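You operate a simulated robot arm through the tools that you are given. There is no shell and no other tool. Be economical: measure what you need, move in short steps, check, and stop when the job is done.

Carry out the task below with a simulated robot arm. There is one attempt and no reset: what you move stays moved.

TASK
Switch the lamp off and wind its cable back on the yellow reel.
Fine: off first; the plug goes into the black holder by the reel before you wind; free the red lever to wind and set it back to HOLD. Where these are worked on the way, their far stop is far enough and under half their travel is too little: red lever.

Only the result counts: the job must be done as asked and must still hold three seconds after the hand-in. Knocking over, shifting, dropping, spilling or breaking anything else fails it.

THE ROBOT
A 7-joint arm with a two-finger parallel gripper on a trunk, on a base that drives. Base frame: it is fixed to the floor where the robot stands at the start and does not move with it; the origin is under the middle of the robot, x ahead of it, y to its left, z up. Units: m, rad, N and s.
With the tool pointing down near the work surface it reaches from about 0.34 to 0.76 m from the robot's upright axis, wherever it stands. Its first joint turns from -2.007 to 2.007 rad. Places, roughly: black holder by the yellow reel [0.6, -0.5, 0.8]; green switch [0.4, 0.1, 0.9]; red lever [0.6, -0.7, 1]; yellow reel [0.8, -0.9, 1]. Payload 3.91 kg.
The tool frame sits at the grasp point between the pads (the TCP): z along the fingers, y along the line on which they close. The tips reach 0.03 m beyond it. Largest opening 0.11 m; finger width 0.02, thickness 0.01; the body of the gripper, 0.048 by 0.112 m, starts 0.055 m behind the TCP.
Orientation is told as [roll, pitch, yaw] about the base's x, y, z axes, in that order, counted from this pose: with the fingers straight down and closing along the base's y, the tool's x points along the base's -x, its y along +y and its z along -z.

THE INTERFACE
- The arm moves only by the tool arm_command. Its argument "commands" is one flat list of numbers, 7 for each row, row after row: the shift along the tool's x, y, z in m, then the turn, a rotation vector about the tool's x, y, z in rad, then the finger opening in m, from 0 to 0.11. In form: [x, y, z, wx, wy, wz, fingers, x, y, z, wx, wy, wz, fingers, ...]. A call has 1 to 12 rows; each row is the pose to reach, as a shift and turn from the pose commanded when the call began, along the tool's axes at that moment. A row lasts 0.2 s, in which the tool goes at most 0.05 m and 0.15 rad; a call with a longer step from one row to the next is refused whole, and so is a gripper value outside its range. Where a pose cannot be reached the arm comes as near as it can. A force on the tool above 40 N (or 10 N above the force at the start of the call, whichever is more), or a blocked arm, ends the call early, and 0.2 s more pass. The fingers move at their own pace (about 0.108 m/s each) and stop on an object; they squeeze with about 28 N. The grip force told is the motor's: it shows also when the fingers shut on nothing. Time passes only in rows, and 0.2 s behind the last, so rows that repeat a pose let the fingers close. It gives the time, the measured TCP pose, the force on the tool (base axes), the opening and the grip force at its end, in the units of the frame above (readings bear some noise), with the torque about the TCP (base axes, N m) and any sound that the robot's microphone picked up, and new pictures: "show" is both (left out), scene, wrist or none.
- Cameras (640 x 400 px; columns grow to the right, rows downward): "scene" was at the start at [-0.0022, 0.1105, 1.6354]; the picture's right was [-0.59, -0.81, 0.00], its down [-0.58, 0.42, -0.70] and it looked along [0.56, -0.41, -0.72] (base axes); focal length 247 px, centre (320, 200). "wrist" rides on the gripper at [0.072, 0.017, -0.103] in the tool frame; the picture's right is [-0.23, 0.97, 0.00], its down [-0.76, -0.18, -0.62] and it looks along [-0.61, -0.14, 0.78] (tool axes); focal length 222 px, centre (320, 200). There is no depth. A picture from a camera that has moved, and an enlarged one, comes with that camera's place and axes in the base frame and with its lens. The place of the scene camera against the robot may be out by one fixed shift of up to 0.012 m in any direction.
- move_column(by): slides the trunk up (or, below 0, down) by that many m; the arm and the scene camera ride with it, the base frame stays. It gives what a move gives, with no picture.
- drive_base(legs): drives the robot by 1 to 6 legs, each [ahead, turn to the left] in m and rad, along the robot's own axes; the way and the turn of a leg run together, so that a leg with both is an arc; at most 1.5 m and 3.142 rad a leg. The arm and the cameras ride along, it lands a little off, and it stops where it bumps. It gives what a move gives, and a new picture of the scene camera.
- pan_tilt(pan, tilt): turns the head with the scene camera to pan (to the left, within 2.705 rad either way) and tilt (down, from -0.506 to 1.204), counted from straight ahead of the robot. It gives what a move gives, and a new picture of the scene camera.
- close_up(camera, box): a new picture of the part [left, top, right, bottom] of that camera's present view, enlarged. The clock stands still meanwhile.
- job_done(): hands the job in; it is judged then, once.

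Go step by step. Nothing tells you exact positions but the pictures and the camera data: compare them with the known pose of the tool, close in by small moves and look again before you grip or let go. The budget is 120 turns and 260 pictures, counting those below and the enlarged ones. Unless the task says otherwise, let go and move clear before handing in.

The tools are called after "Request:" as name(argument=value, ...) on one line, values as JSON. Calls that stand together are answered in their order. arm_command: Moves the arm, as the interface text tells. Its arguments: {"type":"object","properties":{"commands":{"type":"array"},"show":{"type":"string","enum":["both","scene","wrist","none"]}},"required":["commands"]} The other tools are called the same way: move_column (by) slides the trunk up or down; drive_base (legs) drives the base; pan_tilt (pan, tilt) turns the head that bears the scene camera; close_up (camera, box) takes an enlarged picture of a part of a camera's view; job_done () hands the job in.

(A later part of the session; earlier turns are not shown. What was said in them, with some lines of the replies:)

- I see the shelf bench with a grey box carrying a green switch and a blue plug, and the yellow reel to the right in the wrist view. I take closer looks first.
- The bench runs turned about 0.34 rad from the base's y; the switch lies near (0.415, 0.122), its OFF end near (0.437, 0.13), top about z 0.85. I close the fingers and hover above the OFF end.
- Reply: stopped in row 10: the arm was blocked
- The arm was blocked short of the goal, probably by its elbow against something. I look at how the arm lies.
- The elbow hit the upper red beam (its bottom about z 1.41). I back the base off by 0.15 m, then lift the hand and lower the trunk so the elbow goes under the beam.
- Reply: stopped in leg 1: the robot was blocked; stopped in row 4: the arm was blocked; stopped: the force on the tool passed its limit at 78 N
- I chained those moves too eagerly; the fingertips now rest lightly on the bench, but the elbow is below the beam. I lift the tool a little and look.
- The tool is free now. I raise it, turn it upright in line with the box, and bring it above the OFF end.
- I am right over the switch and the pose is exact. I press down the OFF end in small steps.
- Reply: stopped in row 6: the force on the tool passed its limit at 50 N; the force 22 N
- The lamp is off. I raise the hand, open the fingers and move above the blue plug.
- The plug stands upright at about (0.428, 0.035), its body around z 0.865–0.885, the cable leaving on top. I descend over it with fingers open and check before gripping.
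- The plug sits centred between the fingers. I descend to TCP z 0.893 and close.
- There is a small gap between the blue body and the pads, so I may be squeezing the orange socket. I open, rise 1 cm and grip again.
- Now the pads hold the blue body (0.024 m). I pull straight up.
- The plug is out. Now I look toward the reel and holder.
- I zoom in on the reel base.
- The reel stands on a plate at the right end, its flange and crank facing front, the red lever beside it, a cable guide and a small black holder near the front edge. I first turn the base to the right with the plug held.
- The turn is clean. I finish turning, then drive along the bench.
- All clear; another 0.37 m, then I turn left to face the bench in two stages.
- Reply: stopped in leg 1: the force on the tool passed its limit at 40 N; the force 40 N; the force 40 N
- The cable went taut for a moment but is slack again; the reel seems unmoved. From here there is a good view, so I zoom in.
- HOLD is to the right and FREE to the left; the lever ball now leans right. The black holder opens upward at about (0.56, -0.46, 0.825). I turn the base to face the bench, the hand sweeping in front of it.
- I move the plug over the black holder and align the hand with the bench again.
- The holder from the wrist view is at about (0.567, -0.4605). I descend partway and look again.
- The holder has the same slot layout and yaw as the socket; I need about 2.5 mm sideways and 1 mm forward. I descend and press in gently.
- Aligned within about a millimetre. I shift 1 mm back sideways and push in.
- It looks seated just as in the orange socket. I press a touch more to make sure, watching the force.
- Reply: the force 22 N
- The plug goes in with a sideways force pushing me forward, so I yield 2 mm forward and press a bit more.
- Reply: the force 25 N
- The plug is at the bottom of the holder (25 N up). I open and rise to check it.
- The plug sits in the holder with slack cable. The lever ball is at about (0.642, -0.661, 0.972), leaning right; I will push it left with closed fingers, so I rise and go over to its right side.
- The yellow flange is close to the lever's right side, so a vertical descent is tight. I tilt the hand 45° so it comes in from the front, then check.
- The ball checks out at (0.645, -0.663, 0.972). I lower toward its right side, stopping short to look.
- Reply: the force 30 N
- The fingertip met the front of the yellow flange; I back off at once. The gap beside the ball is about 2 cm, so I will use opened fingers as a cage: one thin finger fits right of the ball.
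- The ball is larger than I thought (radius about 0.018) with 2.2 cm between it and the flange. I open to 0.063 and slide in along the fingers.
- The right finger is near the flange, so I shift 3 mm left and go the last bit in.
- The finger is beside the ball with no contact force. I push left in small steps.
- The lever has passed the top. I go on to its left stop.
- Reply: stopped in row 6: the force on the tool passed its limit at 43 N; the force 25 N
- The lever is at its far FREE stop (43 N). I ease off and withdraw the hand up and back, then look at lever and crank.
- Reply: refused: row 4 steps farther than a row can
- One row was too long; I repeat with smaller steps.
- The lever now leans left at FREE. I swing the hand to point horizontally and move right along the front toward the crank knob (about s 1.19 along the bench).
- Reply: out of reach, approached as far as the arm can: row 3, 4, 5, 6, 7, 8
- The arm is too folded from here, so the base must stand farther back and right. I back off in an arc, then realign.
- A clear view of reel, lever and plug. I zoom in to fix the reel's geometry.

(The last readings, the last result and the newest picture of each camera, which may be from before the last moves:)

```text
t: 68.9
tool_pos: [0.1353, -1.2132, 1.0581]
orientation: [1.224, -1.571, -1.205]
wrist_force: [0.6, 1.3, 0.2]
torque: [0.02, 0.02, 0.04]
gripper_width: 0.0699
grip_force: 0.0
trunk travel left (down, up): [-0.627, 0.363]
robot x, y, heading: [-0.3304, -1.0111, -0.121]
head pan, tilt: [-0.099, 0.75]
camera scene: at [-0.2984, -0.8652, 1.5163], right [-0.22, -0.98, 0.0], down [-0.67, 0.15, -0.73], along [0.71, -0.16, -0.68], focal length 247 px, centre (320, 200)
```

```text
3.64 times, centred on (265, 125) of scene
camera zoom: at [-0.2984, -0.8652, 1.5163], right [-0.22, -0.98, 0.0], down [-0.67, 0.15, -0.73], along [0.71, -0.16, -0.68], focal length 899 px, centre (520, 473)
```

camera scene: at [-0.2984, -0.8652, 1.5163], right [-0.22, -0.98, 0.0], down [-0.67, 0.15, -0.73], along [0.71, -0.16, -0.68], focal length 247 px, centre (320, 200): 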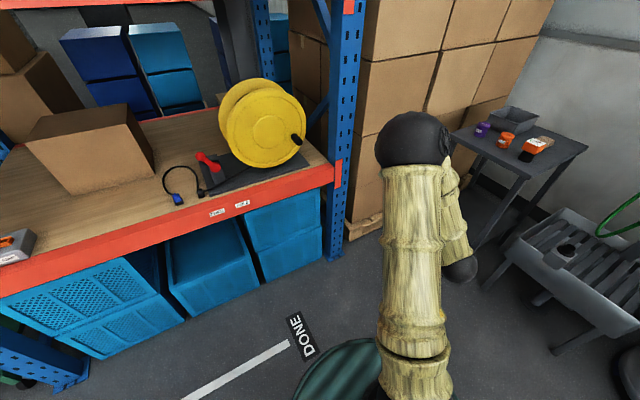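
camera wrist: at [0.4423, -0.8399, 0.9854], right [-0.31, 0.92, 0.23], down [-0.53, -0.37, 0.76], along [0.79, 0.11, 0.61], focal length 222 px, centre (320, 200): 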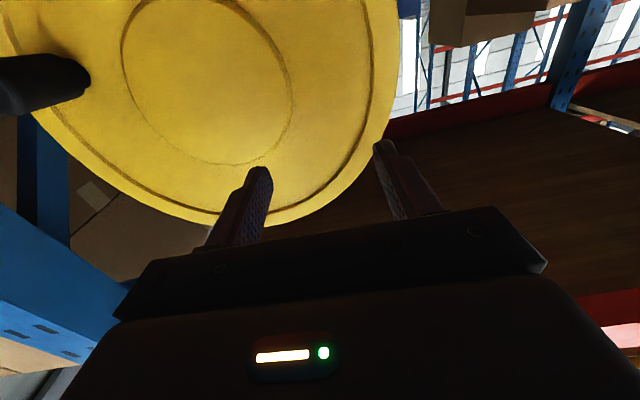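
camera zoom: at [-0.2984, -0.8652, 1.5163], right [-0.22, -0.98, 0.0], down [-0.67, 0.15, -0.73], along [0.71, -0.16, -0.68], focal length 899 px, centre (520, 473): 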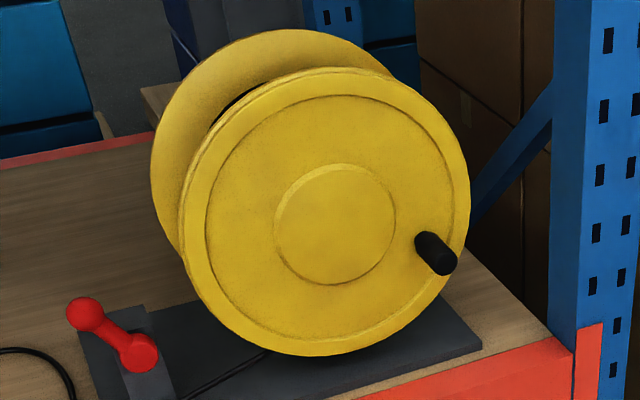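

Reel centre is at about s 1.055, z 1.003 on the bench line, crank radius about 0.127, knob at s 1.166, z 0.945, from n 0.385 out to 0.33. The cable enters at the bottom left, so winding is counterclockwise seen from the front; I will push the knob round with closed fingers from below it. I drive into place first.

Request:
drive_base(legs=[[0.25, 0], [0, 0.306]])

```text
t: 72.3
tool_pos: [0.4267, -1.0917, 1.059]
orientation: [1.21, -1.571, -0.88]
wrist_force: [0.4, -0.2, -0.1]
torque: [-0.01, -0.02, 0.02]
gripper_width: 0.07
grip_force: 0.2
trunk travel left (down, up): [-0.627, 0.363]
robot x, y, heading: [-0.0782, -1.0393, 0.192]
head pan, tilt: [-0.099, 0.75]
camera scene: at [-0.0906, -0.8903, 1.5163], right [0.09, -1.0, 0.0], down [-0.68, -0.06, -0.73], along [0.73, 0.07, -0.68], focal length 247 px, centre (320, 200)
```

scene: 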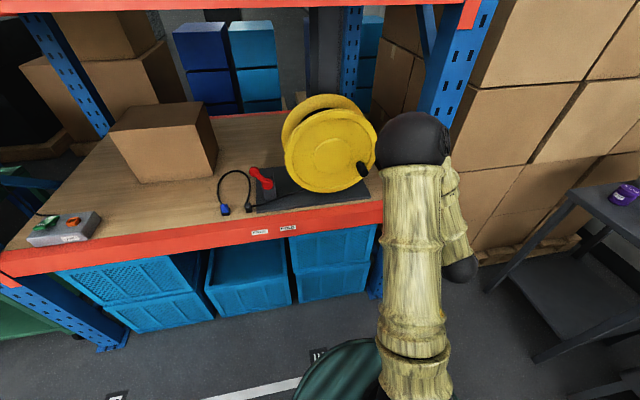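

Tool orientation is along the bench normal. I close the fingers and extend to below the knob, still in front of it.

Request:
arm_command(commands=[0.03, 0.006, 0.03, 0, 0, 0, 0.03, 0.06, 0.012, 0.06, 0, 0, 0, 0.0, 0.09, 0.018, 0.095, 0, 0, 0, 0, 0.12, 0.023, 0.126, 0, 0, 0, 0, 0.147, 0.028, 0.157, 0, 0, 0, 0, 0.147, 0.028, 0.157, 0, 0, 0, 0])

Request:
close_up(camera="scene", box=[260, 70, 460, 230])

```text
t: 73.7
tool_pos: [0.5651, -1.0139, 0.9134]
orientation: [1.249, -1.571, -0.92]
wrist_force: [-0.4, -1.0, 0.0]
torque: [0.0, 0.01, 0.0]
gripper_width: 0.0
grip_force: 27.9
trunk travel left (down, up): [-0.627, 0.363]
robot x, y, heading: [-0.0807, -1.0417, 0.189]
head pan, tilt: [-0.099, 0.75]
camera scene: at [-0.0904, -0.8903, 1.5163], right [0.09, -1.0, 0.0], down [-0.68, -0.06, -0.73], along [0.73, 0.07, -0.68], focal length 247 px, centre (320, 200)
camera wrist: at [0.4619, -1.0334, 0.84], right [-0.31, 0.92, 0.23], down [-0.53, -0.37, 0.76], along [0.79, 0.12, 0.61], focal length 222 px, centre (320, 200)
```

scene: 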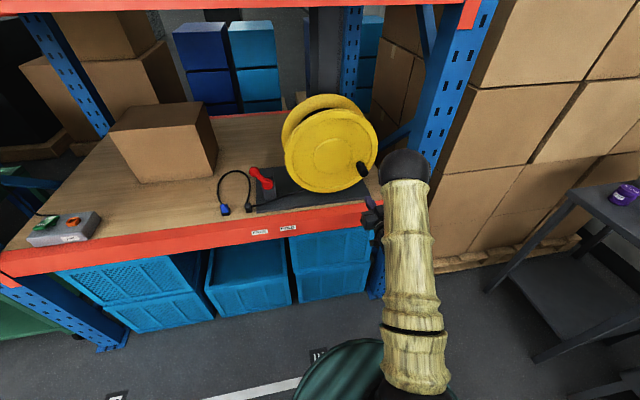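
wrist: 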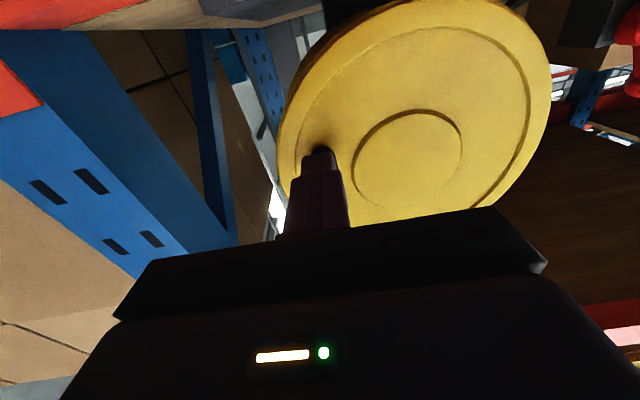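

```text
2.50 times, centred on (360, 150) of scene
camera zoom: at [-0.0904, -0.8903, 1.5163], right [0.09, -1.0, 0.0], down [-0.68, -0.06, -0.73], along [0.73, 0.07, -0.68], focal length 618 px, centre (220, 325)
```

zoom: 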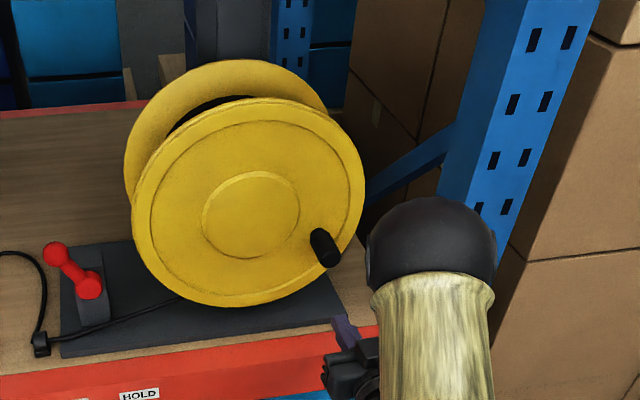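

I zoom the wrist view to refine the knob position against the finger.

Request:
close_up(camera="wrist", box=[260, 100, 480, 240])

```text
2.86 times, centred on (370, 170) of wrist
camera zoom: at [0.4619, -1.0334, 0.84], right [-0.31, 0.92, 0.23], down [-0.53, -0.37, 0.76], along [0.79, 0.12, 0.61], focal length 635 px, centre (177, 286)
```

zoom: 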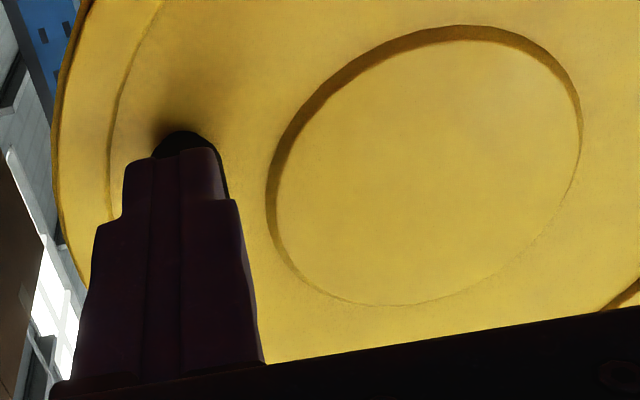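

The knob is mostly hidden behind the finger from the wrist, and the two views disagree in height. I move the hand left a bit to see the knob freely.

Request:
arm_command(commands=[0, 0.035, 0, 0, 0, 0, 0, 0, 0.07, 0, 0, 0, 0, 0, 0, 0.07, 0, 0, 0, 0, 0], show="wrist")

Request:
close_up(camera="wrist", box=[180, 60, 420, 210])

```text
t: 74.5
tool_pos: [0.5403, -0.9489, 0.9127]
orientation: [2.546, -1.57, -2.216]
wrist_force: [0.4, -0.2, 0.4]
torque: [0.0, 0.03, -0.01]
gripper_width: 0.0
grip_force: 27.7
trunk travel left (down, up): [-0.627, 0.363]
robot x, y, heading: [-0.0781, -1.0438, 0.195]
head pan, tilt: [-0.099, 0.75]
camera wrist: at [0.4386, -0.9679, 0.8397], right [-0.31, 0.92, 0.23], down [-0.53, -0.37, 0.76], along [0.79, 0.12, 0.61], focal length 222 px, centre (320, 200)
```

wrist: 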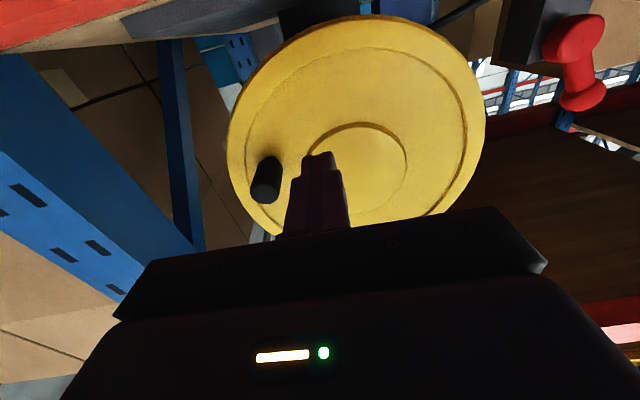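

```text
2.67 times, centred on (300, 135) of wrist
camera zoom: at [0.4386, -0.9679, 0.8397], right [-0.31, 0.92, 0.23], down [-0.53, -0.37, 0.76], along [0.79, 0.12, 0.61], focal length 592 px, centre (373, 373)
```

zoom: 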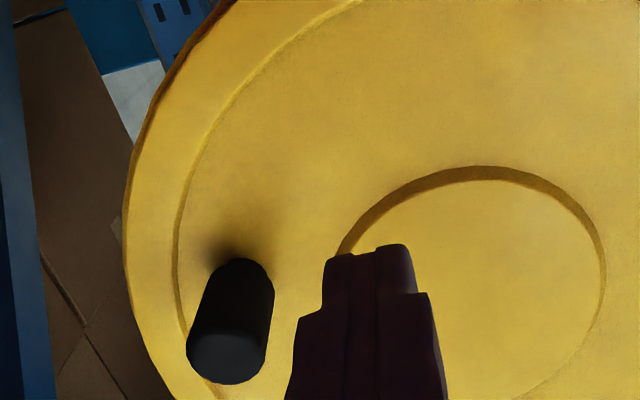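

Combining both views, the knob hovers at s≈1.147, z≈0.965, n 0.293–0.34, i.e. crank radius about 0.11 about (1.046, 1.010). I insert the closed fingers just below it, short of the flange.

Request:
arm_command(commands=[-0.01, -0.025, 0.02, 0, 0, 0, 0, -0.02, -0.051, 0.04, 0, 0, 0, 0, -0.02, -0.051, 0.075, 0, 0, 0, 0, -0.02, -0.051, 0.108, 0, 0, 0, 0, -0.02, -0.051, 0.108, 0, 0, 0, 0], show="wrist")

Request:
close_up(camera="wrist", box=[200, 60, 440, 210])

Request:
close_up(camera="scene", box=[320, 130, 420, 220])

```text
t: 75.7
tool_pos: [0.6615, -0.9623, 0.933]
orientation: [1.499, -1.57, -1.17]
wrist_force: [-0.3, 1.0, -0.8]
torque: [-0.03, 0.02, 0.0]
gripper_width: 0.0
grip_force: 28.0
trunk travel left (down, up): [-0.627, 0.363]
robot x, y, heading: [-0.0783, -1.0412, 0.19]
head pan, tilt: [-0.099, 0.75]
camera wrist: at [0.5586, -0.9812, 0.8597], right [-0.31, 0.92, 0.23], down [-0.53, -0.37, 0.76], along [0.79, 0.12, 0.61], focal length 222 px, centre (320, 200)
```

wrist: 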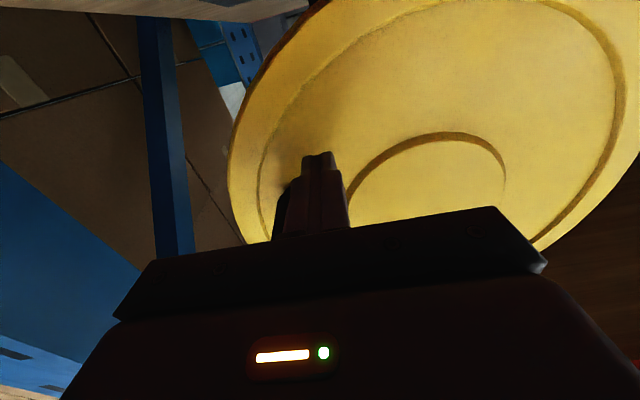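

```text
2.67 times, centred on (320, 135) of wrist
camera zoom: at [0.5586, -0.9812, 0.8597], right [-0.31, 0.92, 0.23], down [-0.53, -0.37, 0.76], along [0.79, 0.12, 0.61], focal length 592 px, centre (320, 373)
```

zoom: 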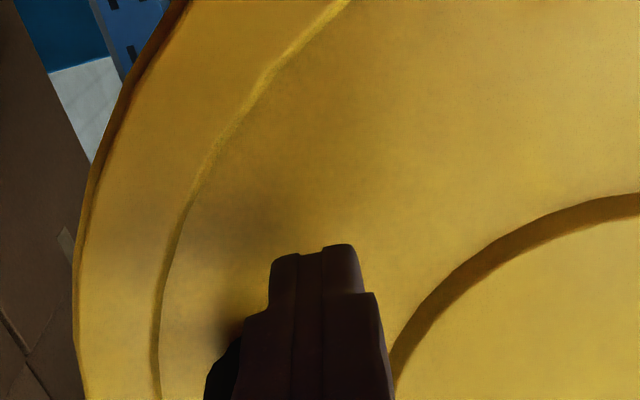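

```text
4.44 times, centred on (370, 175) of scene
camera zoom: at [-0.0904, -0.8904, 1.5163], right [0.09, -1.0, 0.0], down [-0.68, -0.06, -0.73], along [0.73, 0.07, -0.68], focal length 1099 px, centre (98, 311)
```

zoom: 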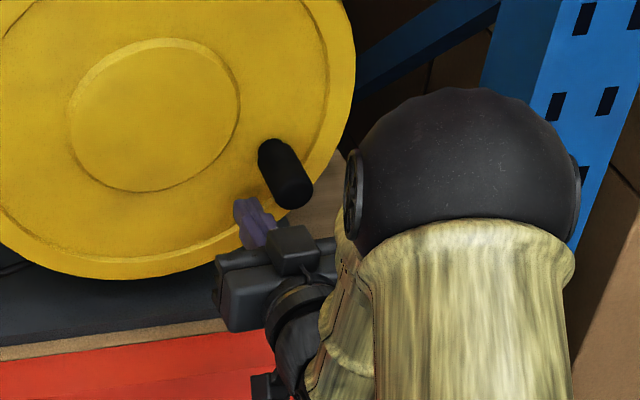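

The fingers sit right below the knob without touching. I push it up along the circle for the first radian and check.

Request:
arm_command(commands=[-0.0173, -0.0137, 0, 0, 0, 0, 0, -0.037, -0.0237, 0, 0, 0, 0, 0, -0.0583, -0.0296, 0, 0, 0, 0, 0, -0.0803, -0.0312, 0, 0, 0, 0, 0, -0.1022, -0.0283, 0, 0, 0, 0, 0, -0.1231, -0.0211, 0, 0, 0, 0, 0])

Request:
close_up(camera="scene", box=[210, 70, 420, 230])

```text
t: 77.1
tool_pos: [0.669, -0.9816, 1.0565]
orientation: [2.894, -1.569, -2.567]
wrist_force: [-0.4, -0.4, 0.4]
torque: [0.01, 0.0, 0.02]
gripper_width: 0.0
grip_force: 27.8
trunk travel left (down, up): [-0.627, 0.363]
robot x, y, heading: [-0.0807, -1.0434, 0.193]
head pan, tilt: [-0.099, 0.75]
camera scene: at [-0.0913, -0.8906, 1.5164], right [0.09, -1.0, 0.0], down [-0.68, -0.06, -0.73], along [0.73, 0.07, -0.68], focal length 247 px, centre (320, 200)
camera wrist: at [0.5657, -1.0011, 0.9841], right [-0.31, 0.92, 0.23], down [-0.53, -0.37, 0.76], along [0.78, 0.12, 0.61], focal length 222 px, centre (320, 200)
```

scene: 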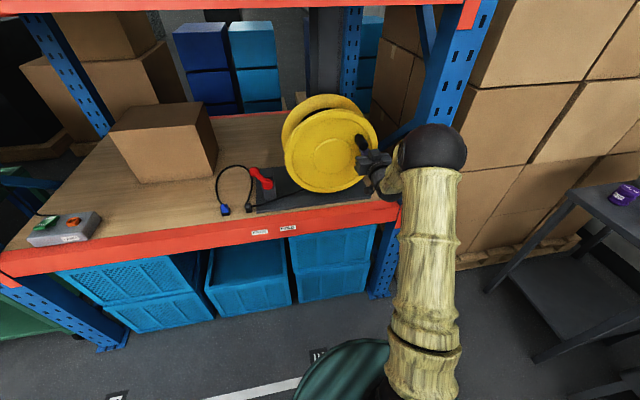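
wrist: 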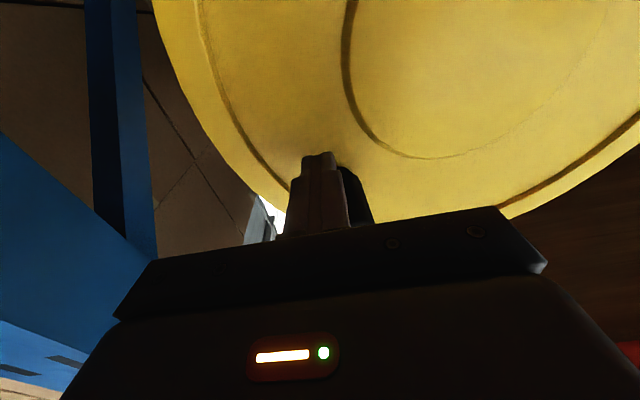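

```text
2.50 times, centred on (315, 150) of scene
camera zoom: at [-0.0913, -0.8906, 1.5164], right [0.09, -1.0, 0.0], down [-0.68, -0.06, -0.73], along [0.73, 0.07, -0.68], focal length 618 px, centre (332, 325)
```

zoom: 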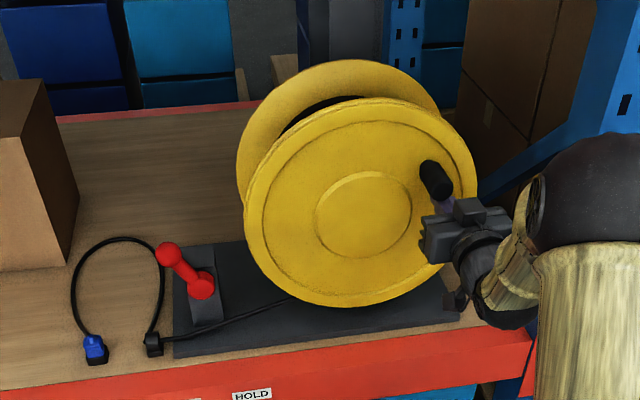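

The knob follows. I watch whether the loop shrinks: close look now, then after another stretch.

Request:
close_up(camera="scene", box=[200, 140, 320, 230])

Request:
arm_command(commands=[-0.019, 0.0111, 0, 0, 0, 0, 0, -0.0355, 0.0258, 0, 0, 0, 0, 0, -0.0488, 0.0432, 0, 0, 0, 0, 0, -0.0587, 0.063, 0, 0, 0, 0, 0, -0.0645, 0.0843, 0, 0, 0, 0, 0, -0.066, 0.1062, 0, 0, 0, 0, 0], show="none")

Request:
close_up(camera="scene", box=[200, 140, 320, 230])

Request:
close_up(camera="scene", box=[210, 70, 420, 230])

```text
4.44 times, centred on (260, 185) of scene
camera zoom: at [-0.0913, -0.8906, 1.5164], right [0.09, -1.0, 0.0], down [-0.68, -0.06, -0.73], along [0.73, 0.07, -0.68], focal length 1099 px, centre (587, 267)
```

zoom: 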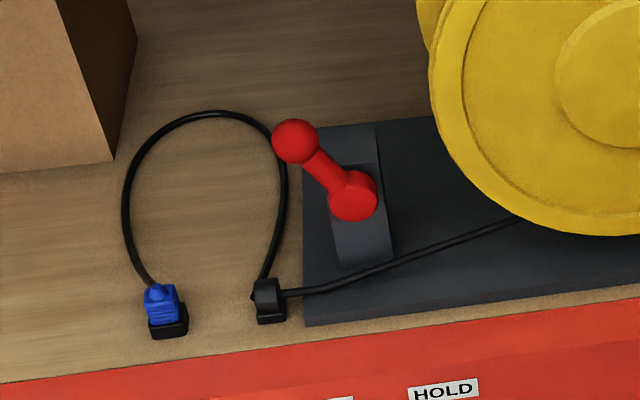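

```text
t: 78.5
tool_pos: [0.6346, -0.8813, 1.1219]
orientation: [-3.099, -1.571, -2.854]
wrist_force: [-0.4, -0.7, 0.0]
torque: [0.01, 0.0, 0.03]
gripper_width: 0.0
grip_force: 27.9
trunk travel left (down, up): [-0.627, 0.363]
robot x, y, heading: [-0.076, -1.043, 0.193]
head pan, tilt: [-0.099, 0.75]
```

```text
4.44 times, centred on (260, 185) of scene
camera zoom: at [-0.0911, -0.8898, 1.5163], right [0.09, -1.0, 0.0], down [-0.68, -0.06, -0.73], along [0.73, 0.07, -0.68], focal length 1099 px, centre (587, 267)
```

zoom: 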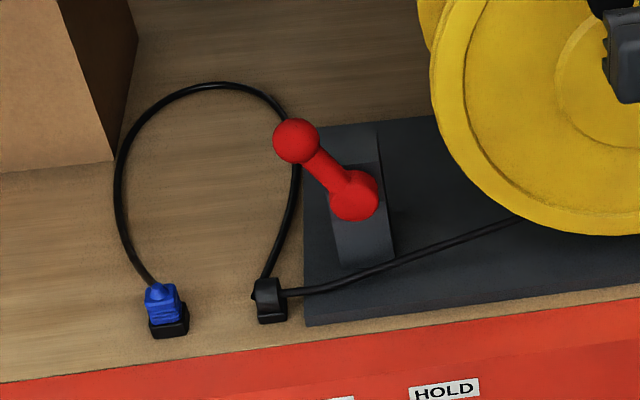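

```text
2.50 times, centred on (315, 150) of scene
camera zoom: at [-0.0911, -0.8898, 1.5163], right [0.09, -1.0, 0.0], down [-0.68, -0.06, -0.73], along [0.73, 0.07, -0.68], focal length 618 px, centre (332, 325)
```

zoom: 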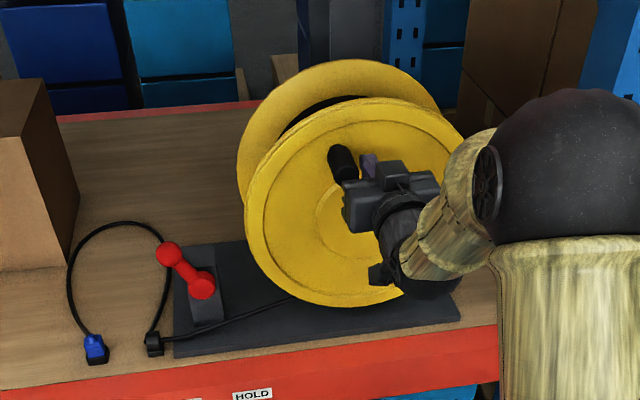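

The loop grew: counterclockwise pays out. So winding is clockwise. I retract, go around to the other side of the knob and re-insert.

Request:
arm_command(commands=[0, 0, -0.035, 0, 0, 0, 0, 0, 0, -0.07, 0, 0, 0, 0, 0.012, 0.037, -0.07, 0, 0, 0, 0, 0.0294, 0.073, -0.07, 0, 0, 0, 0, 0.0294, 0.073, -0.035, 0, 0, 0, 0, 0.0294, 0.073, 0.0, 0, 0, 0, 0], show="none")

Request:
close_up(camera="scene", box=[200, 70, 410, 230])

```text
t: 79.9
tool_pos: [0.6111, -0.8141, 1.0909]
orientation: [0.389, -1.57, -0.06]
wrist_force: [0.3, -0.5, -0.3]
torque: [0.0, 0.02, 0.03]
gripper_width: 0.0001
grip_force: 27.7
trunk travel left (down, up): [-0.627, 0.363]
robot x, y, heading: [-0.0771, -1.0433, 0.188]
head pan, tilt: [-0.099, 0.75]
```

```text
2.50 times, centred on (305, 150) of scene
camera zoom: at [-0.0898, -0.8902, 1.5162], right [0.09, -1.0, 0.0], down [-0.68, -0.06, -0.73], along [0.73, 0.07, -0.68], focal length 618 px, centre (358, 325)
```

zoom: 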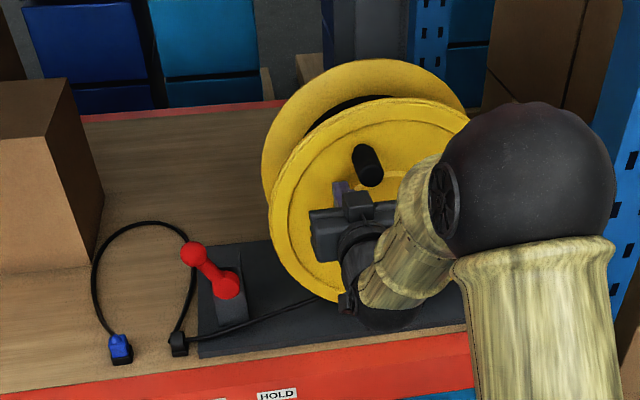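

The fingers are on the other side of the knob. I push clockwise through 3 rad.

Request:
arm_command(commands=[-0.0161, -0.0228, 0, 0, 0, 0, 0, -0.0262, -0.0484, 0, 0, 0, 0, 0, -0.0296, -0.0758, 0, 0, 0, 0, 0, -0.0261, -0.1032, 0, 0, 0, 0, 0, -0.016, -0.1288, 0, 0, 0, 0, 0, 0.0001, -0.1512, 0, 0, 0, 0, 0, 0.0213, -0.1688, 0, 0, 0, 0, 0, 0.0462, -0.1807, 0, 0, 0, 0, 0, 0.0733, -0.186, 0, 0, 0, 0, 0, 0.1008, -0.1845, 0, 0, 0, 0, 0, 0.1271, -0.1762, 0, 0, 0, 0, 0, 0.1505, -0.1617, 0, 0, 0, 0, 0], show="none")

Request:
close_up(camera="scene", box=[200, 70, 410, 230])

```text
t: 82.5
tool_pos: [0.663, -0.9655, 0.9377]
orientation: [0.167, -1.567, 0.16]
wrist_force: [0.2, 0.8, -0.2]
torque: [-0.02, 0.03, 0.0]
gripper_width: 0.0002
grip_force: 27.7
trunk travel left (down, up): [-0.627, 0.363]
robot x, y, heading: [-0.0752, -1.0449, 0.196]
head pan, tilt: [-0.099, 0.75]
```

```text
2.50 times, centred on (305, 150) of scene
camera zoom: at [-0.0896, -0.8902, 1.5161], right [0.09, -1.0, 0.0], down [-0.68, -0.06, -0.73], along [0.73, 0.07, -0.68], focal length 618 px, centre (358, 325)
```

zoom: 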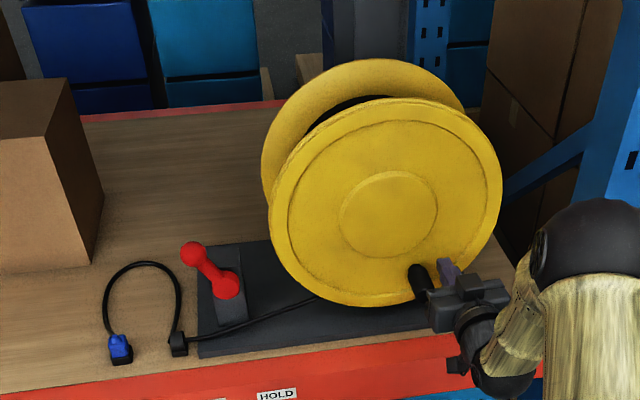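

Right: the loop shrinks. I continue clockwise by 2 rad through the bottom.

Request:
arm_command(commands=[0.0192, 0.0199, 0, 0, 0, 0, 0, 0.0328, 0.0439, 0, 0, 0, 0, 0, 0.04, 0.0705, 0, 0, 0, 0, 0, 0.0404, 0.0981, 0, 0, 0, 0, 0, 0.034, 0.1249, 0, 0, 0, 0, 0, 0.0212, 0.1493, 0, 0, 0, 0, 0, 0.0027, 0.1698, 0, 0, 0, 0, 0, -0.0202, 0.185, 0, 0, 0, 0, 0], show="none")

Request:
close_up(camera="scene", box=[200, 70, 410, 230])

```text
t: 84.3
tool_pos: [0.6023, -0.7913, 0.9637]
orientation: [2.665, -1.568, -2.33]
wrist_force: [-0.2, 0.8, -0.6]
torque: [-0.01, 0.03, -0.02]
gripper_width: 0.0
grip_force: 28.1
trunk travel left (down, up): [-0.627, 0.363]
robot x, y, heading: [-0.0778, -1.0413, 0.188]
head pan, tilt: [-0.099, 0.75]
```

```text
2.50 times, centred on (305, 150) of scene
camera zoom: at [-0.0911, -0.8901, 1.5163], right [0.09, -1.0, 0.0], down [-0.68, -0.06, -0.73], along [0.73, 0.07, -0.68], focal length 618 px, centre (358, 325)
```

zoom: 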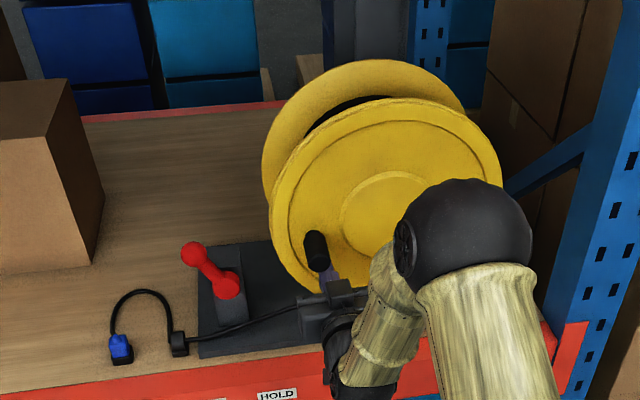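

The loop is down to a small one. I go on another 1.5 rad, watching the force.

Request:
arm_command(commands=[-0.0261, 0.0091, 0, 0, 0, 0, 0, -0.0535, 0.0115, 0, 0, 0, 0, 0, -0.0808, 0.007, 0, 0, 0, 0, 0, -0.106, -0.004, 0, 0, 0, 0, 0, -0.1277, -0.021, 0, 0, 0, 0, 0, -0.1446, -0.0428, 0, 0, 0, 0, 0], show="none")

Request:
close_up(camera="scene", box=[200, 70, 410, 230])

```text
t: 85.7
tool_pos: [0.6177, -0.8324, 1.1083]
orientation: [-3.13, -1.568, -2.824]
wrist_force: [0.3, -0.4, -0.2]
torque: [-0.02, 0.03, -0.01]
gripper_width: 0.0
grip_force: 27.9
trunk travel left (down, up): [-0.627, 0.363]
robot x, y, heading: [-0.0766, -1.0424, 0.19]
head pan, tilt: [-0.099, 0.75]
```

```text
2.50 times, centred on (305, 150) of scene
camera zoom: at [-0.0911, -0.891, 1.5165], right [0.09, -1.0, 0.0], down [-0.68, -0.06, -0.73], along [0.73, 0.07, -0.68], focal length 618 px, centre (358, 325)
```

zoom: 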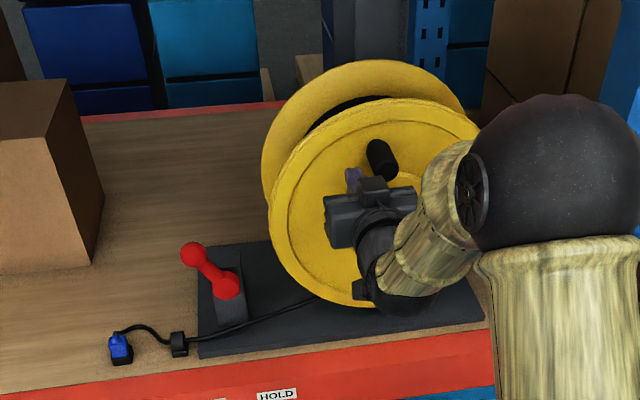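

Only a slight slack is left. I wind in the last bit gently.

Request:
arm_command(commands=[-0.006, -0.0119, 0, 0, 0, 0, 0, -0.0106, -0.0243, 0, 0, 0, 0, 0, -0.0137, -0.0372, 0, 0, 0, 0, 0], show="none")

Request:
close_up(camera="scene", box=[220, 150, 320, 230])

```text
t: 86.5
tool_pos: [0.6279, -0.8589, 1.1188]
orientation: [-0.279, -1.564, 0.616]
wrist_force: [-11.4, 19.2, -9.3]
torque: [0.02, -0.16, -0.32]
gripper_width: 0.0
grip_force: 27.2
trunk travel left (down, up): [-0.627, 0.363]
robot x, y, heading: [-0.0747, -1.0426, 0.194]
head pan, tilt: [-0.099, 0.75]
```

```text
5.00 times, centred on (270, 190) of scene
camera zoom: at [-0.0916, -0.8872, 1.5158], right [0.09, -1.0, 0.0], down [-0.68, -0.07, -0.73], along [0.73, 0.07, -0.68], focal length 1237 px, centre (570, 250)
```

zoom: 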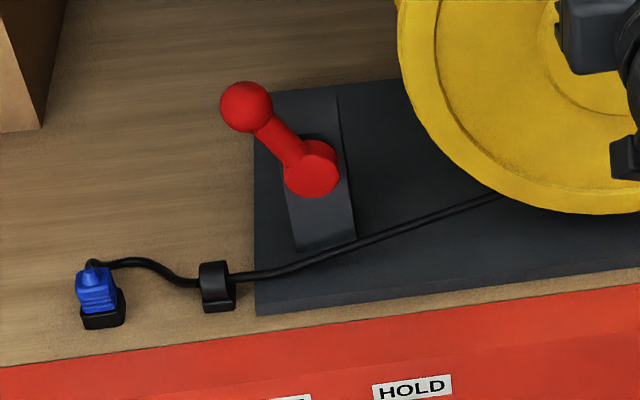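

The crank now meets firm resistance (about 24 N) and the cable lies straight to the holder: it is wound. I release, retract and go to the left of the red lever.

Request:
arm_command(commands=[0, 0.012, 0, 0, 0, 0, 0, 0, 0.02, -0.04, 0, 0, 0, 0, 0, 0.03, -0.08, 0, 0, 0, 0, 0.02, 0.07, -0.08, 0, 0, 0, 0, 0.04, 0.112, -0.08, 0, 0, 0, 0, 0.06, 0.15, -0.08, 0, 0, 0, 0, 0.08, 0.19, -0.08, 0, 0, 0, 0, 0.1, 0.23, -0.08, 0, 0, 0, 0, 0.12, 0.268, -0.08, 0, 0, 0, 0, 0.137, 0.302, -0.08, 0, 0, 0, 0, 0.137, 0.302, -0.08, 0, 0, 0, 0])

Request:
close_up(camera="scene", box=[200, 70, 410, 230])

```text
t: 88.9
tool_pos: [0.4555, -0.6053, 0.9836]
orientation: [2.084, -1.572, -1.752]
wrist_force: [0.6, 0.0, -0.8]
torque: [-0.02, 0.01, 0.0]
gripper_width: 0.0
grip_force: 27.9
trunk travel left (down, up): [-0.627, 0.363]
robot x, y, heading: [-0.0813, -1.0431, 0.191]
head pan, tilt: [-0.099, 0.75]
camera scene: at [-0.0906, -0.8901, 1.5163], right [0.09, -1.0, 0.0], down [-0.68, -0.06, -0.73], along [0.73, 0.07, -0.68], focal length 247 px, centre (320, 200)
camera wrist: at [0.3529, -0.6246, 0.9111], right [-0.31, 0.92, 0.23], down [-0.53, -0.37, 0.76], along [0.79, 0.12, 0.61], focal length 222 px, centre (320, 200)
```

scene: 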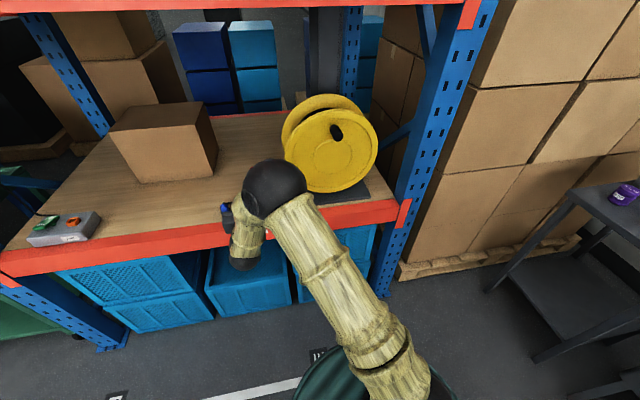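
wrist: 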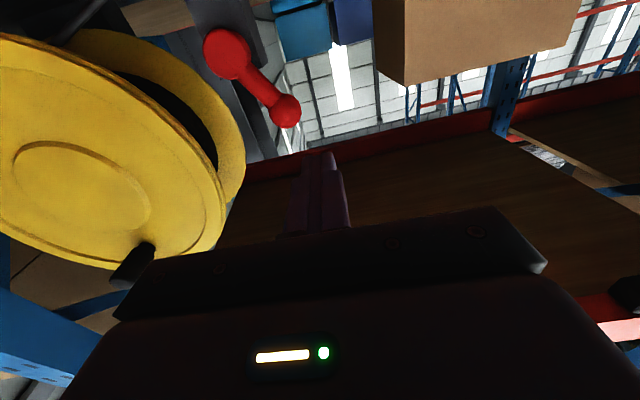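

```text
2.50 times, centred on (305, 150) of scene
camera zoom: at [-0.0906, -0.8901, 1.5163], right [0.09, -1.0, 0.0], down [-0.68, -0.06, -0.73], along [0.73, 0.07, -0.68], focal length 618 px, centre (358, 325)
```

zoom: 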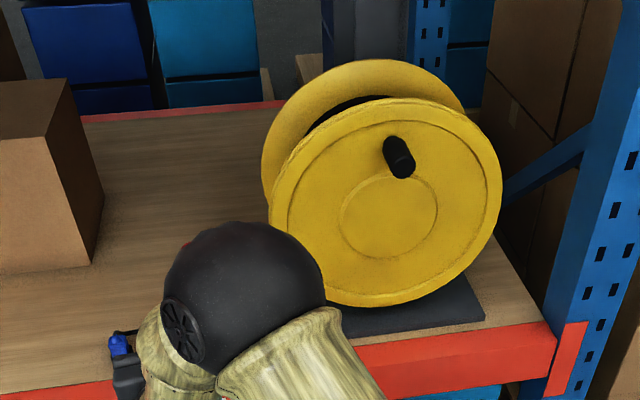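

The lever ball is at s≈0.761, z≈0.979; my fingers are left of it. I advance beside it and push right toward HOLD.

Request:
arm_command(commands=[0, 0, 0.045, 0, 0, 0, 0, 0, 0, 0.09, 0, 0, 0, 0, 0, 0, 0.125, 0, 0, 0, 0, 0, 0, 0.145, 0, 0, 0, 0, 0, -0.015, 0.145, 0, 0, 0, 0, 0, -0.03, 0.145, 0, 0, 0, 0, 0, -0.045, 0.145, 0, 0, 0, 0, 0, -0.06, 0.145, 0, 0, 0, 0])

```text
t: 90.7
tool_pos: [0.6158, -0.6173, 0.9811]
orientation: [0.424, -1.569, -0.096]
wrist_force: [0.2, -0.1, 0.3]
torque: [0.02, 0.02, 0.01]
gripper_width: 0.0
grip_force: 27.8
trunk travel left (down, up): [-0.627, 0.363]
robot x, y, heading: [-0.0788, -1.0436, 0.193]
head pan, tilt: [-0.099, 0.75]
camera scene: at [-0.09, -0.8906, 1.5162], right [0.09, -1.0, 0.0], down [-0.68, -0.06, -0.73], along [0.73, 0.07, -0.68], focal length 247 px, centre (320, 200)
camera wrist: at [0.5116, -0.6364, 0.9092], right [-0.31, 0.92, 0.23], down [-0.53, -0.37, 0.76], along [0.79, 0.12, 0.61], focal length 222 px, centre (320, 200)
```

scene: 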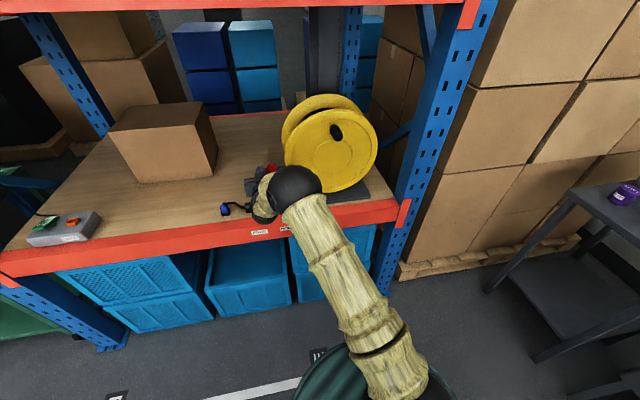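
wrist: 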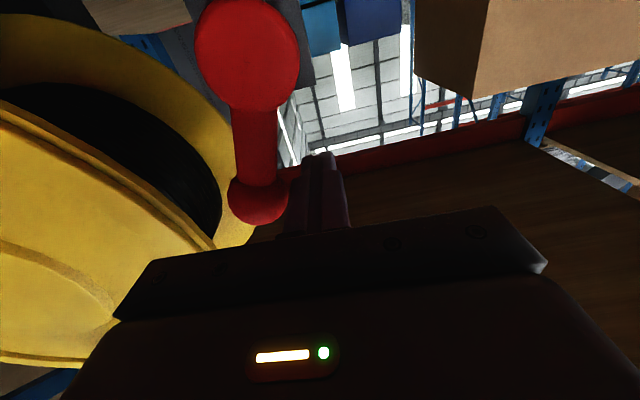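

The lever is just past upright. I push on to its right stop.

Request:
arm_command(commands=[0, -0.01, 0, 0, 0, 0, 0, 0, -0.02, 0, 0, 0, 0, 0, 0, -0.027, 0, 0, 0, 0, 0, 0, -0.034, 0, 0, 0, 0, 0, 0, -0.04, 0, 0, 0, 0, 0, 0, -0.046, 0, 0, 0, 0, 0])

```text
t: 92.0
tool_pos: [0.6203, -0.6414, 0.9827]
orientation: [1.114, -1.567, -0.762]
wrist_force: [-7.1, 9.5, -1.9]
torque: [0.09, 0.02, -0.03]
gripper_width: 0.0001
grip_force: 28.1
trunk travel left (down, up): [-0.627, 0.363]
robot x, y, heading: [-0.075, -1.0422, 0.198]
head pan, tilt: [-0.099, 0.75]
stopped in row 6: the force on the tool passed its limit at 44 N (the readings are from after the stop); the commanded pose is now the measured one
camera scene: at [-0.0913, -0.8898, 1.5162], right [0.1, -1.0, 0.0], down [-0.68, -0.07, -0.73], along [0.73, 0.07, -0.68], focal length 247 px, centre (320, 200)
camera wrist: at [0.5172, -0.6636, 0.9099], right [-0.34, 0.91, 0.23], down [-0.52, -0.39, 0.76], along [0.78, 0.14, 0.6], focal length 222 px, centre (320, 200)
```

scene: 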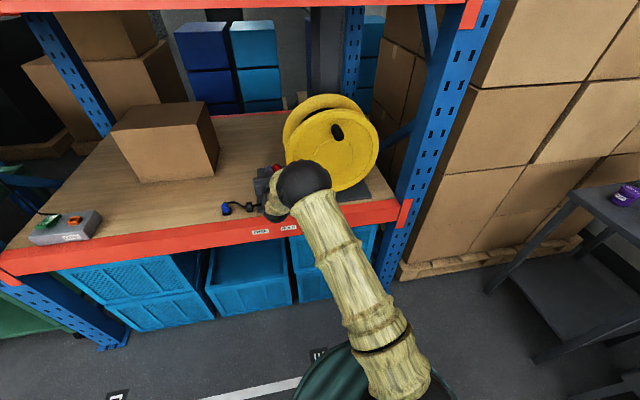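
wrist: 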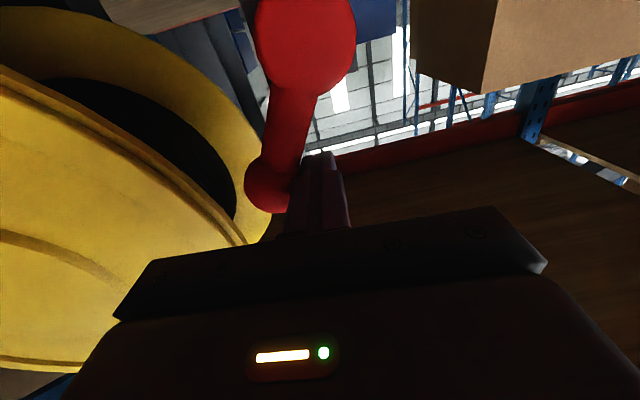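

It reached the right stop (44 N) where the lever stood at first. I back away and check everything.

Request:
arm_command(commands=[0, 0.012, 0, 0, 0, 0, 0, 0, 0.014, -0.045, 0, 0, 0, 0, 0, 0.014, -0.09, 0, 0, 0, 0, 0, 0.014, -0.135, 0, 0, 0, 0, 0, 0.014, -0.18, 0, 0, 0, 0, 0, -0.03, -0.2, 0, 0, 0, 0, 0, -0.075, -0.21, 0, 0, 0, 0, 0, -0.12, -0.22, 0, 0, 0, 0, 0, -0.165, -0.23, 0, 0, 0, 0, 0, -0.21, -0.24, 0, 0, 0, 0, 0, -0.255, -0.25, 0, 0, 0, 0, 0, -0.3, -0.25, 0, 0, 0, 0], show="scene")

Request:
close_up(camera="scene", box=[200, 70, 410, 230])

Request:
close_up(camera="scene", box=[205, 150, 305, 230])

```text
t: 94.6
tool_pos: [0.4894, -1.0125, 0.9841]
orientation: [1.368, -1.567, -1.019]
wrist_force: [0.6, 0.2, 0.3]
torque: [-0.04, -0.01, -0.01]
gripper_width: 0.0
grip_force: 27.4
trunk travel left (down, up): [-0.627, 0.363]
robot x, y, heading: [-0.0768, -1.0433, 0.193]
head pan, tilt: [-0.099, 0.75]
camera scene: at [-0.091, -0.891, 1.5163], right [0.09, -1.0, 0.0], down [-0.68, -0.06, -0.73], along [0.73, 0.07, -0.68], focal length 247 px, centre (320, 200)
```

scene: 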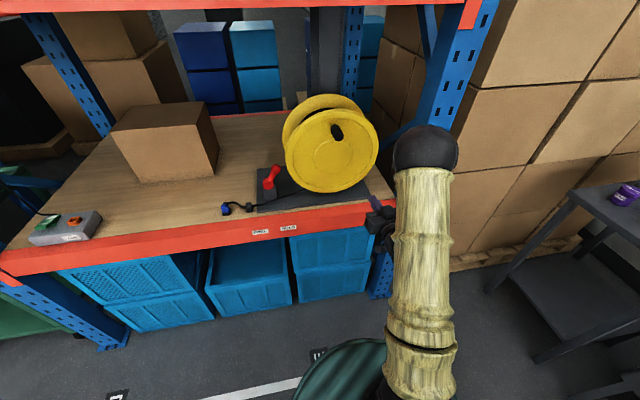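

```text
2.50 times, centred on (305, 150) of scene
camera zoom: at [-0.091, -0.891, 1.5163], right [0.09, -1.0, 0.0], down [-0.68, -0.06, -0.73], along [0.73, 0.07, -0.68], focal length 618 px, centre (358, 325)
```

zoom: 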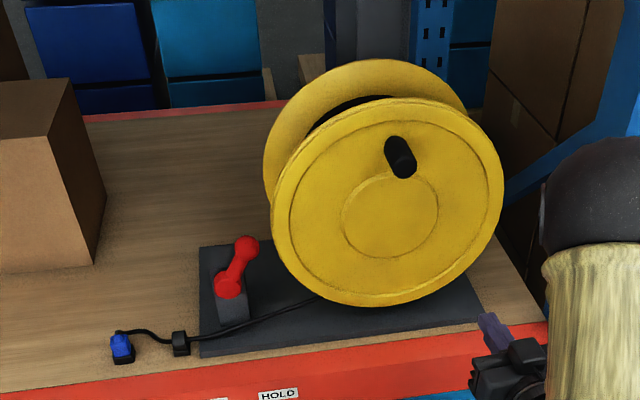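

```text
5.00 times, centred on (255, 190) of scene
camera zoom: at [-0.091, -0.891, 1.5163], right [0.09, -1.0, 0.0], down [-0.68, -0.06, -0.73], along [0.73, 0.07, -0.68], focal length 1237 px, centre (645, 250)
```

zoom: 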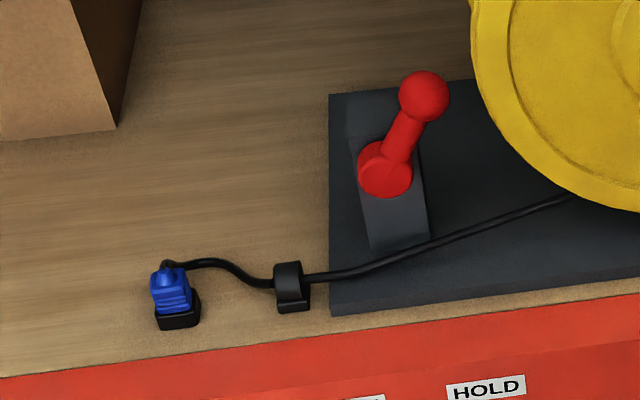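

Lever is back at HOLD, and the cable is wound to the guide. I compare the plug seating with the same view as before winding, and check the lamp switch.

Request:
close_up(camera="scene", box=[200, 140, 320, 230])

Request:
close_up(camera="scene", box=[10, 190, 130, 270])

Request:
close_up(camera="scene", box=[210, 190, 260, 225])

```text
4.44 times, centred on (260, 185) of scene
camera zoom: at [-0.091, -0.891, 1.5163], right [0.09, -1.0, 0.0], down [-0.68, -0.06, -0.73], along [0.73, 0.07, -0.68], focal length 1099 px, centre (587, 267)
```

zoom: 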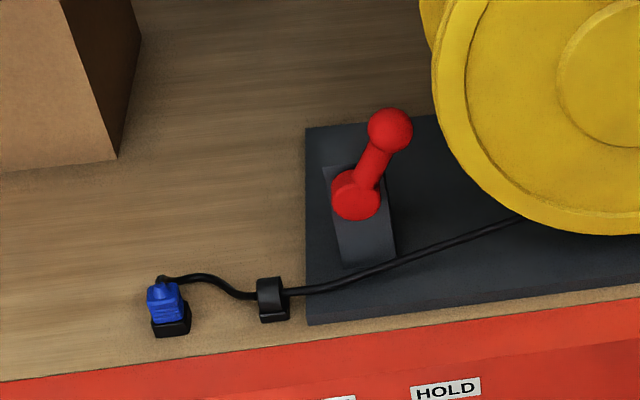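

```text
5.00 times, centred on (70, 230) of scene
camera zoom: at [-0.091, -0.891, 1.5163], right [0.09, -1.0, 0.0], down [-0.68, -0.06, -0.73], along [0.73, 0.07, -0.68], focal length 1237 px, centre (1570, 50)
```

zoom: 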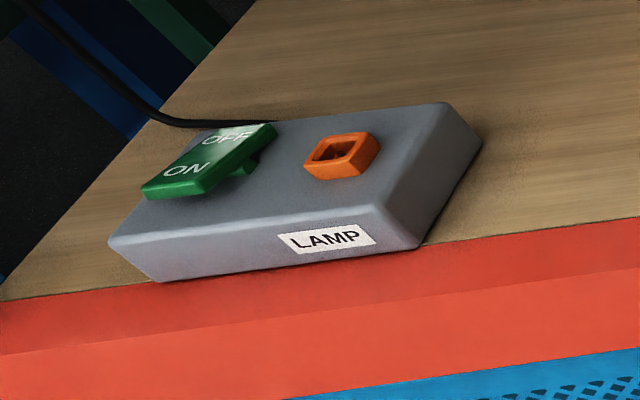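

```text
11.43 times, centred on (235, 208) of scene
camera zoom: at [-0.091, -0.891, 1.5163], right [0.09, -1.0, 0.0], down [-0.68, -0.06, -0.73], along [0.73, 0.07, -0.68], focal length 2827 px, centre (1291, 114)
```

zoom: 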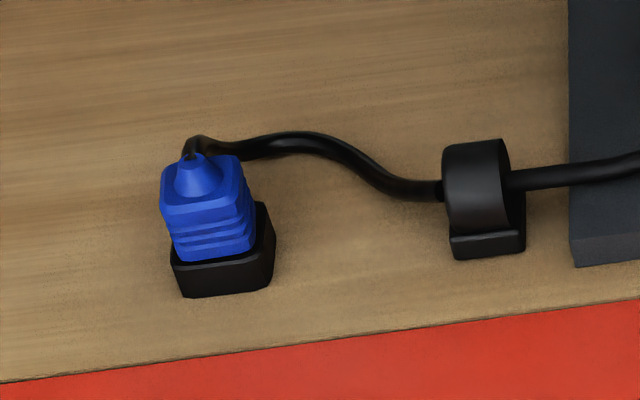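

The cable is wound, but I want to be sure the plug did not lift while the cable tightened. I fold the hand back to point down at a safe distance, then drive to the earlier spot for a direct comparison.

Request:
arm_command(commands=[-0.008, 0, -0.011, 0, 0.131, 0, 0, -0.016, 0, -0.022, 0, 0.262, 0, 0, -0.025, 0, -0.033, 0, 0.393, 0, 0, -0.033, 0, -0.044, 0, 0.524, 0, 0, -0.042, 0, -0.055, 0, 0.655, 0, 0, -0.05, 0, -0.066, 0, 0.785, 0, 0, -0.058, 0, -0.077, 0, 0.916, 0, 0, -0.066, 0, -0.088, 0, 1.047, 0, 0, -0.075, 0, -0.099, 0, 1.178, 0, 0, -0.083, 0, -0.11, 0, 1.309, 0, 0, -0.092, 0, -0.12, 0, 1.44, 0, 0, -0.1, 0, -0.128, 0, 1.571, 0, 0], show="scene")

```text
t: 97.2
tool_pos: [0.3685, -1.0572, 1.0821]
orientation: [0.003, 0.003, 0.346]
wrist_force: [0.1, -0.4, 0.2]
torque: [0.01, 0.02, 0.0]
gripper_width: 0.0
grip_force: 27.9
trunk travel left (down, up): [-0.627, 0.363]
robot x, y, heading: [-0.0748, -1.0383, 0.195]
head pan, tilt: [-0.099, 0.75]
camera scene: at [-0.0906, -0.8903, 1.5163], right [0.09, -1.0, 0.0], down [-0.68, -0.06, -0.73], along [0.73, 0.07, -0.68], focal length 247 px, centre (320, 200)
```

scene: 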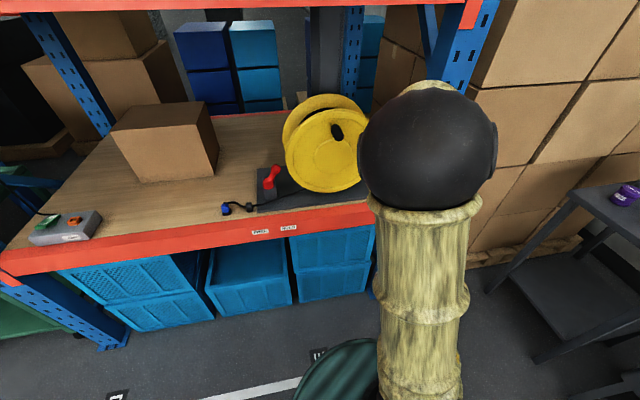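

The hand is compact. I drive back to the earlier spot.

Request:
drive_base(legs=[[0, 0.96], [0.3, 0], [0, -0.97]])

Request:
close_up(camera="scene", box=[260, 200, 340, 260])

```text
t: 106.5
tool_pos: [0.4858, -0.7885, 1.083]
orientation: [0.004, 0.002, 0.343]
wrist_force: [-0.2, 0.0, 0.4]
torque: [0.0, 0.06, -0.01]
gripper_width: 0.0002
grip_force: 28.0
trunk travel left (down, up): [-0.627, 0.363]
robot x, y, heading: [0.042, -0.7721, 0.192]
head pan, tilt: [-0.099, 0.75]
camera scene: at [0.0275, -0.6197, 1.5163], right [0.09, -1.0, 0.0], down [-0.68, -0.06, -0.73], along [0.73, 0.07, -0.68], focal length 247 px, centre (320, 200)
```

scene: 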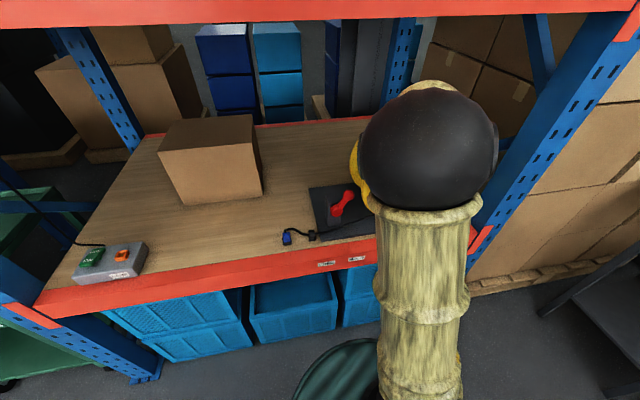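

```text
6.67 times, centred on (300, 230) of scene
camera zoom: at [0.0275, -0.6197, 1.5163], right [0.09, -1.0, 0.0], down [-0.68, -0.06, -0.73], along [0.73, 0.07, -0.68], focal length 1649 px, centre (453, 0)
```

zoom: 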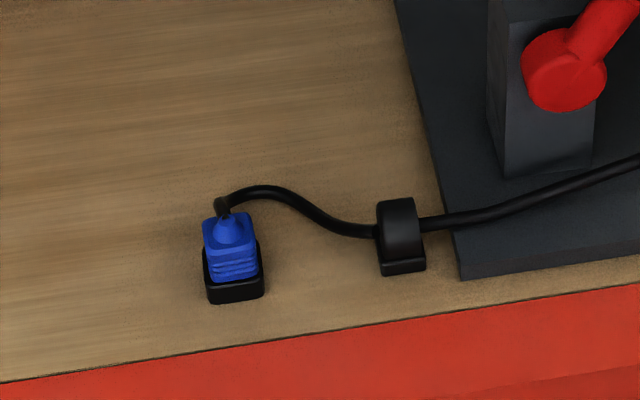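

The plug sits in the holder as before winding. The lever is at HOLD, the cable is wound, the lamp is off and the hand is clear, so I hand in.

Request:
job_done()

```text
The job is handed in.
```

I switched the lamp off, put its plug in the black holder, wound the cable onto the yellow reel and set the red lever back to HOLD; the job is handed in.

- **Plug:** it may have lifted 2 mm or so as the cable tightened. It still looked seated, so I did not press it down again.
- **Contacts on the way:** the elbow hit the upper red beam, the cable pulled taut once with the plug in the gripper, and a fingertip pressed the reel's flange at about 25–30 N. Nothing looked shifted in the pictures afterwards.
- **Winding:** I first turned the crank the wrong way for a bit under half a turn, which let out some cable. I then wound it all in until the crank met firm resistance.
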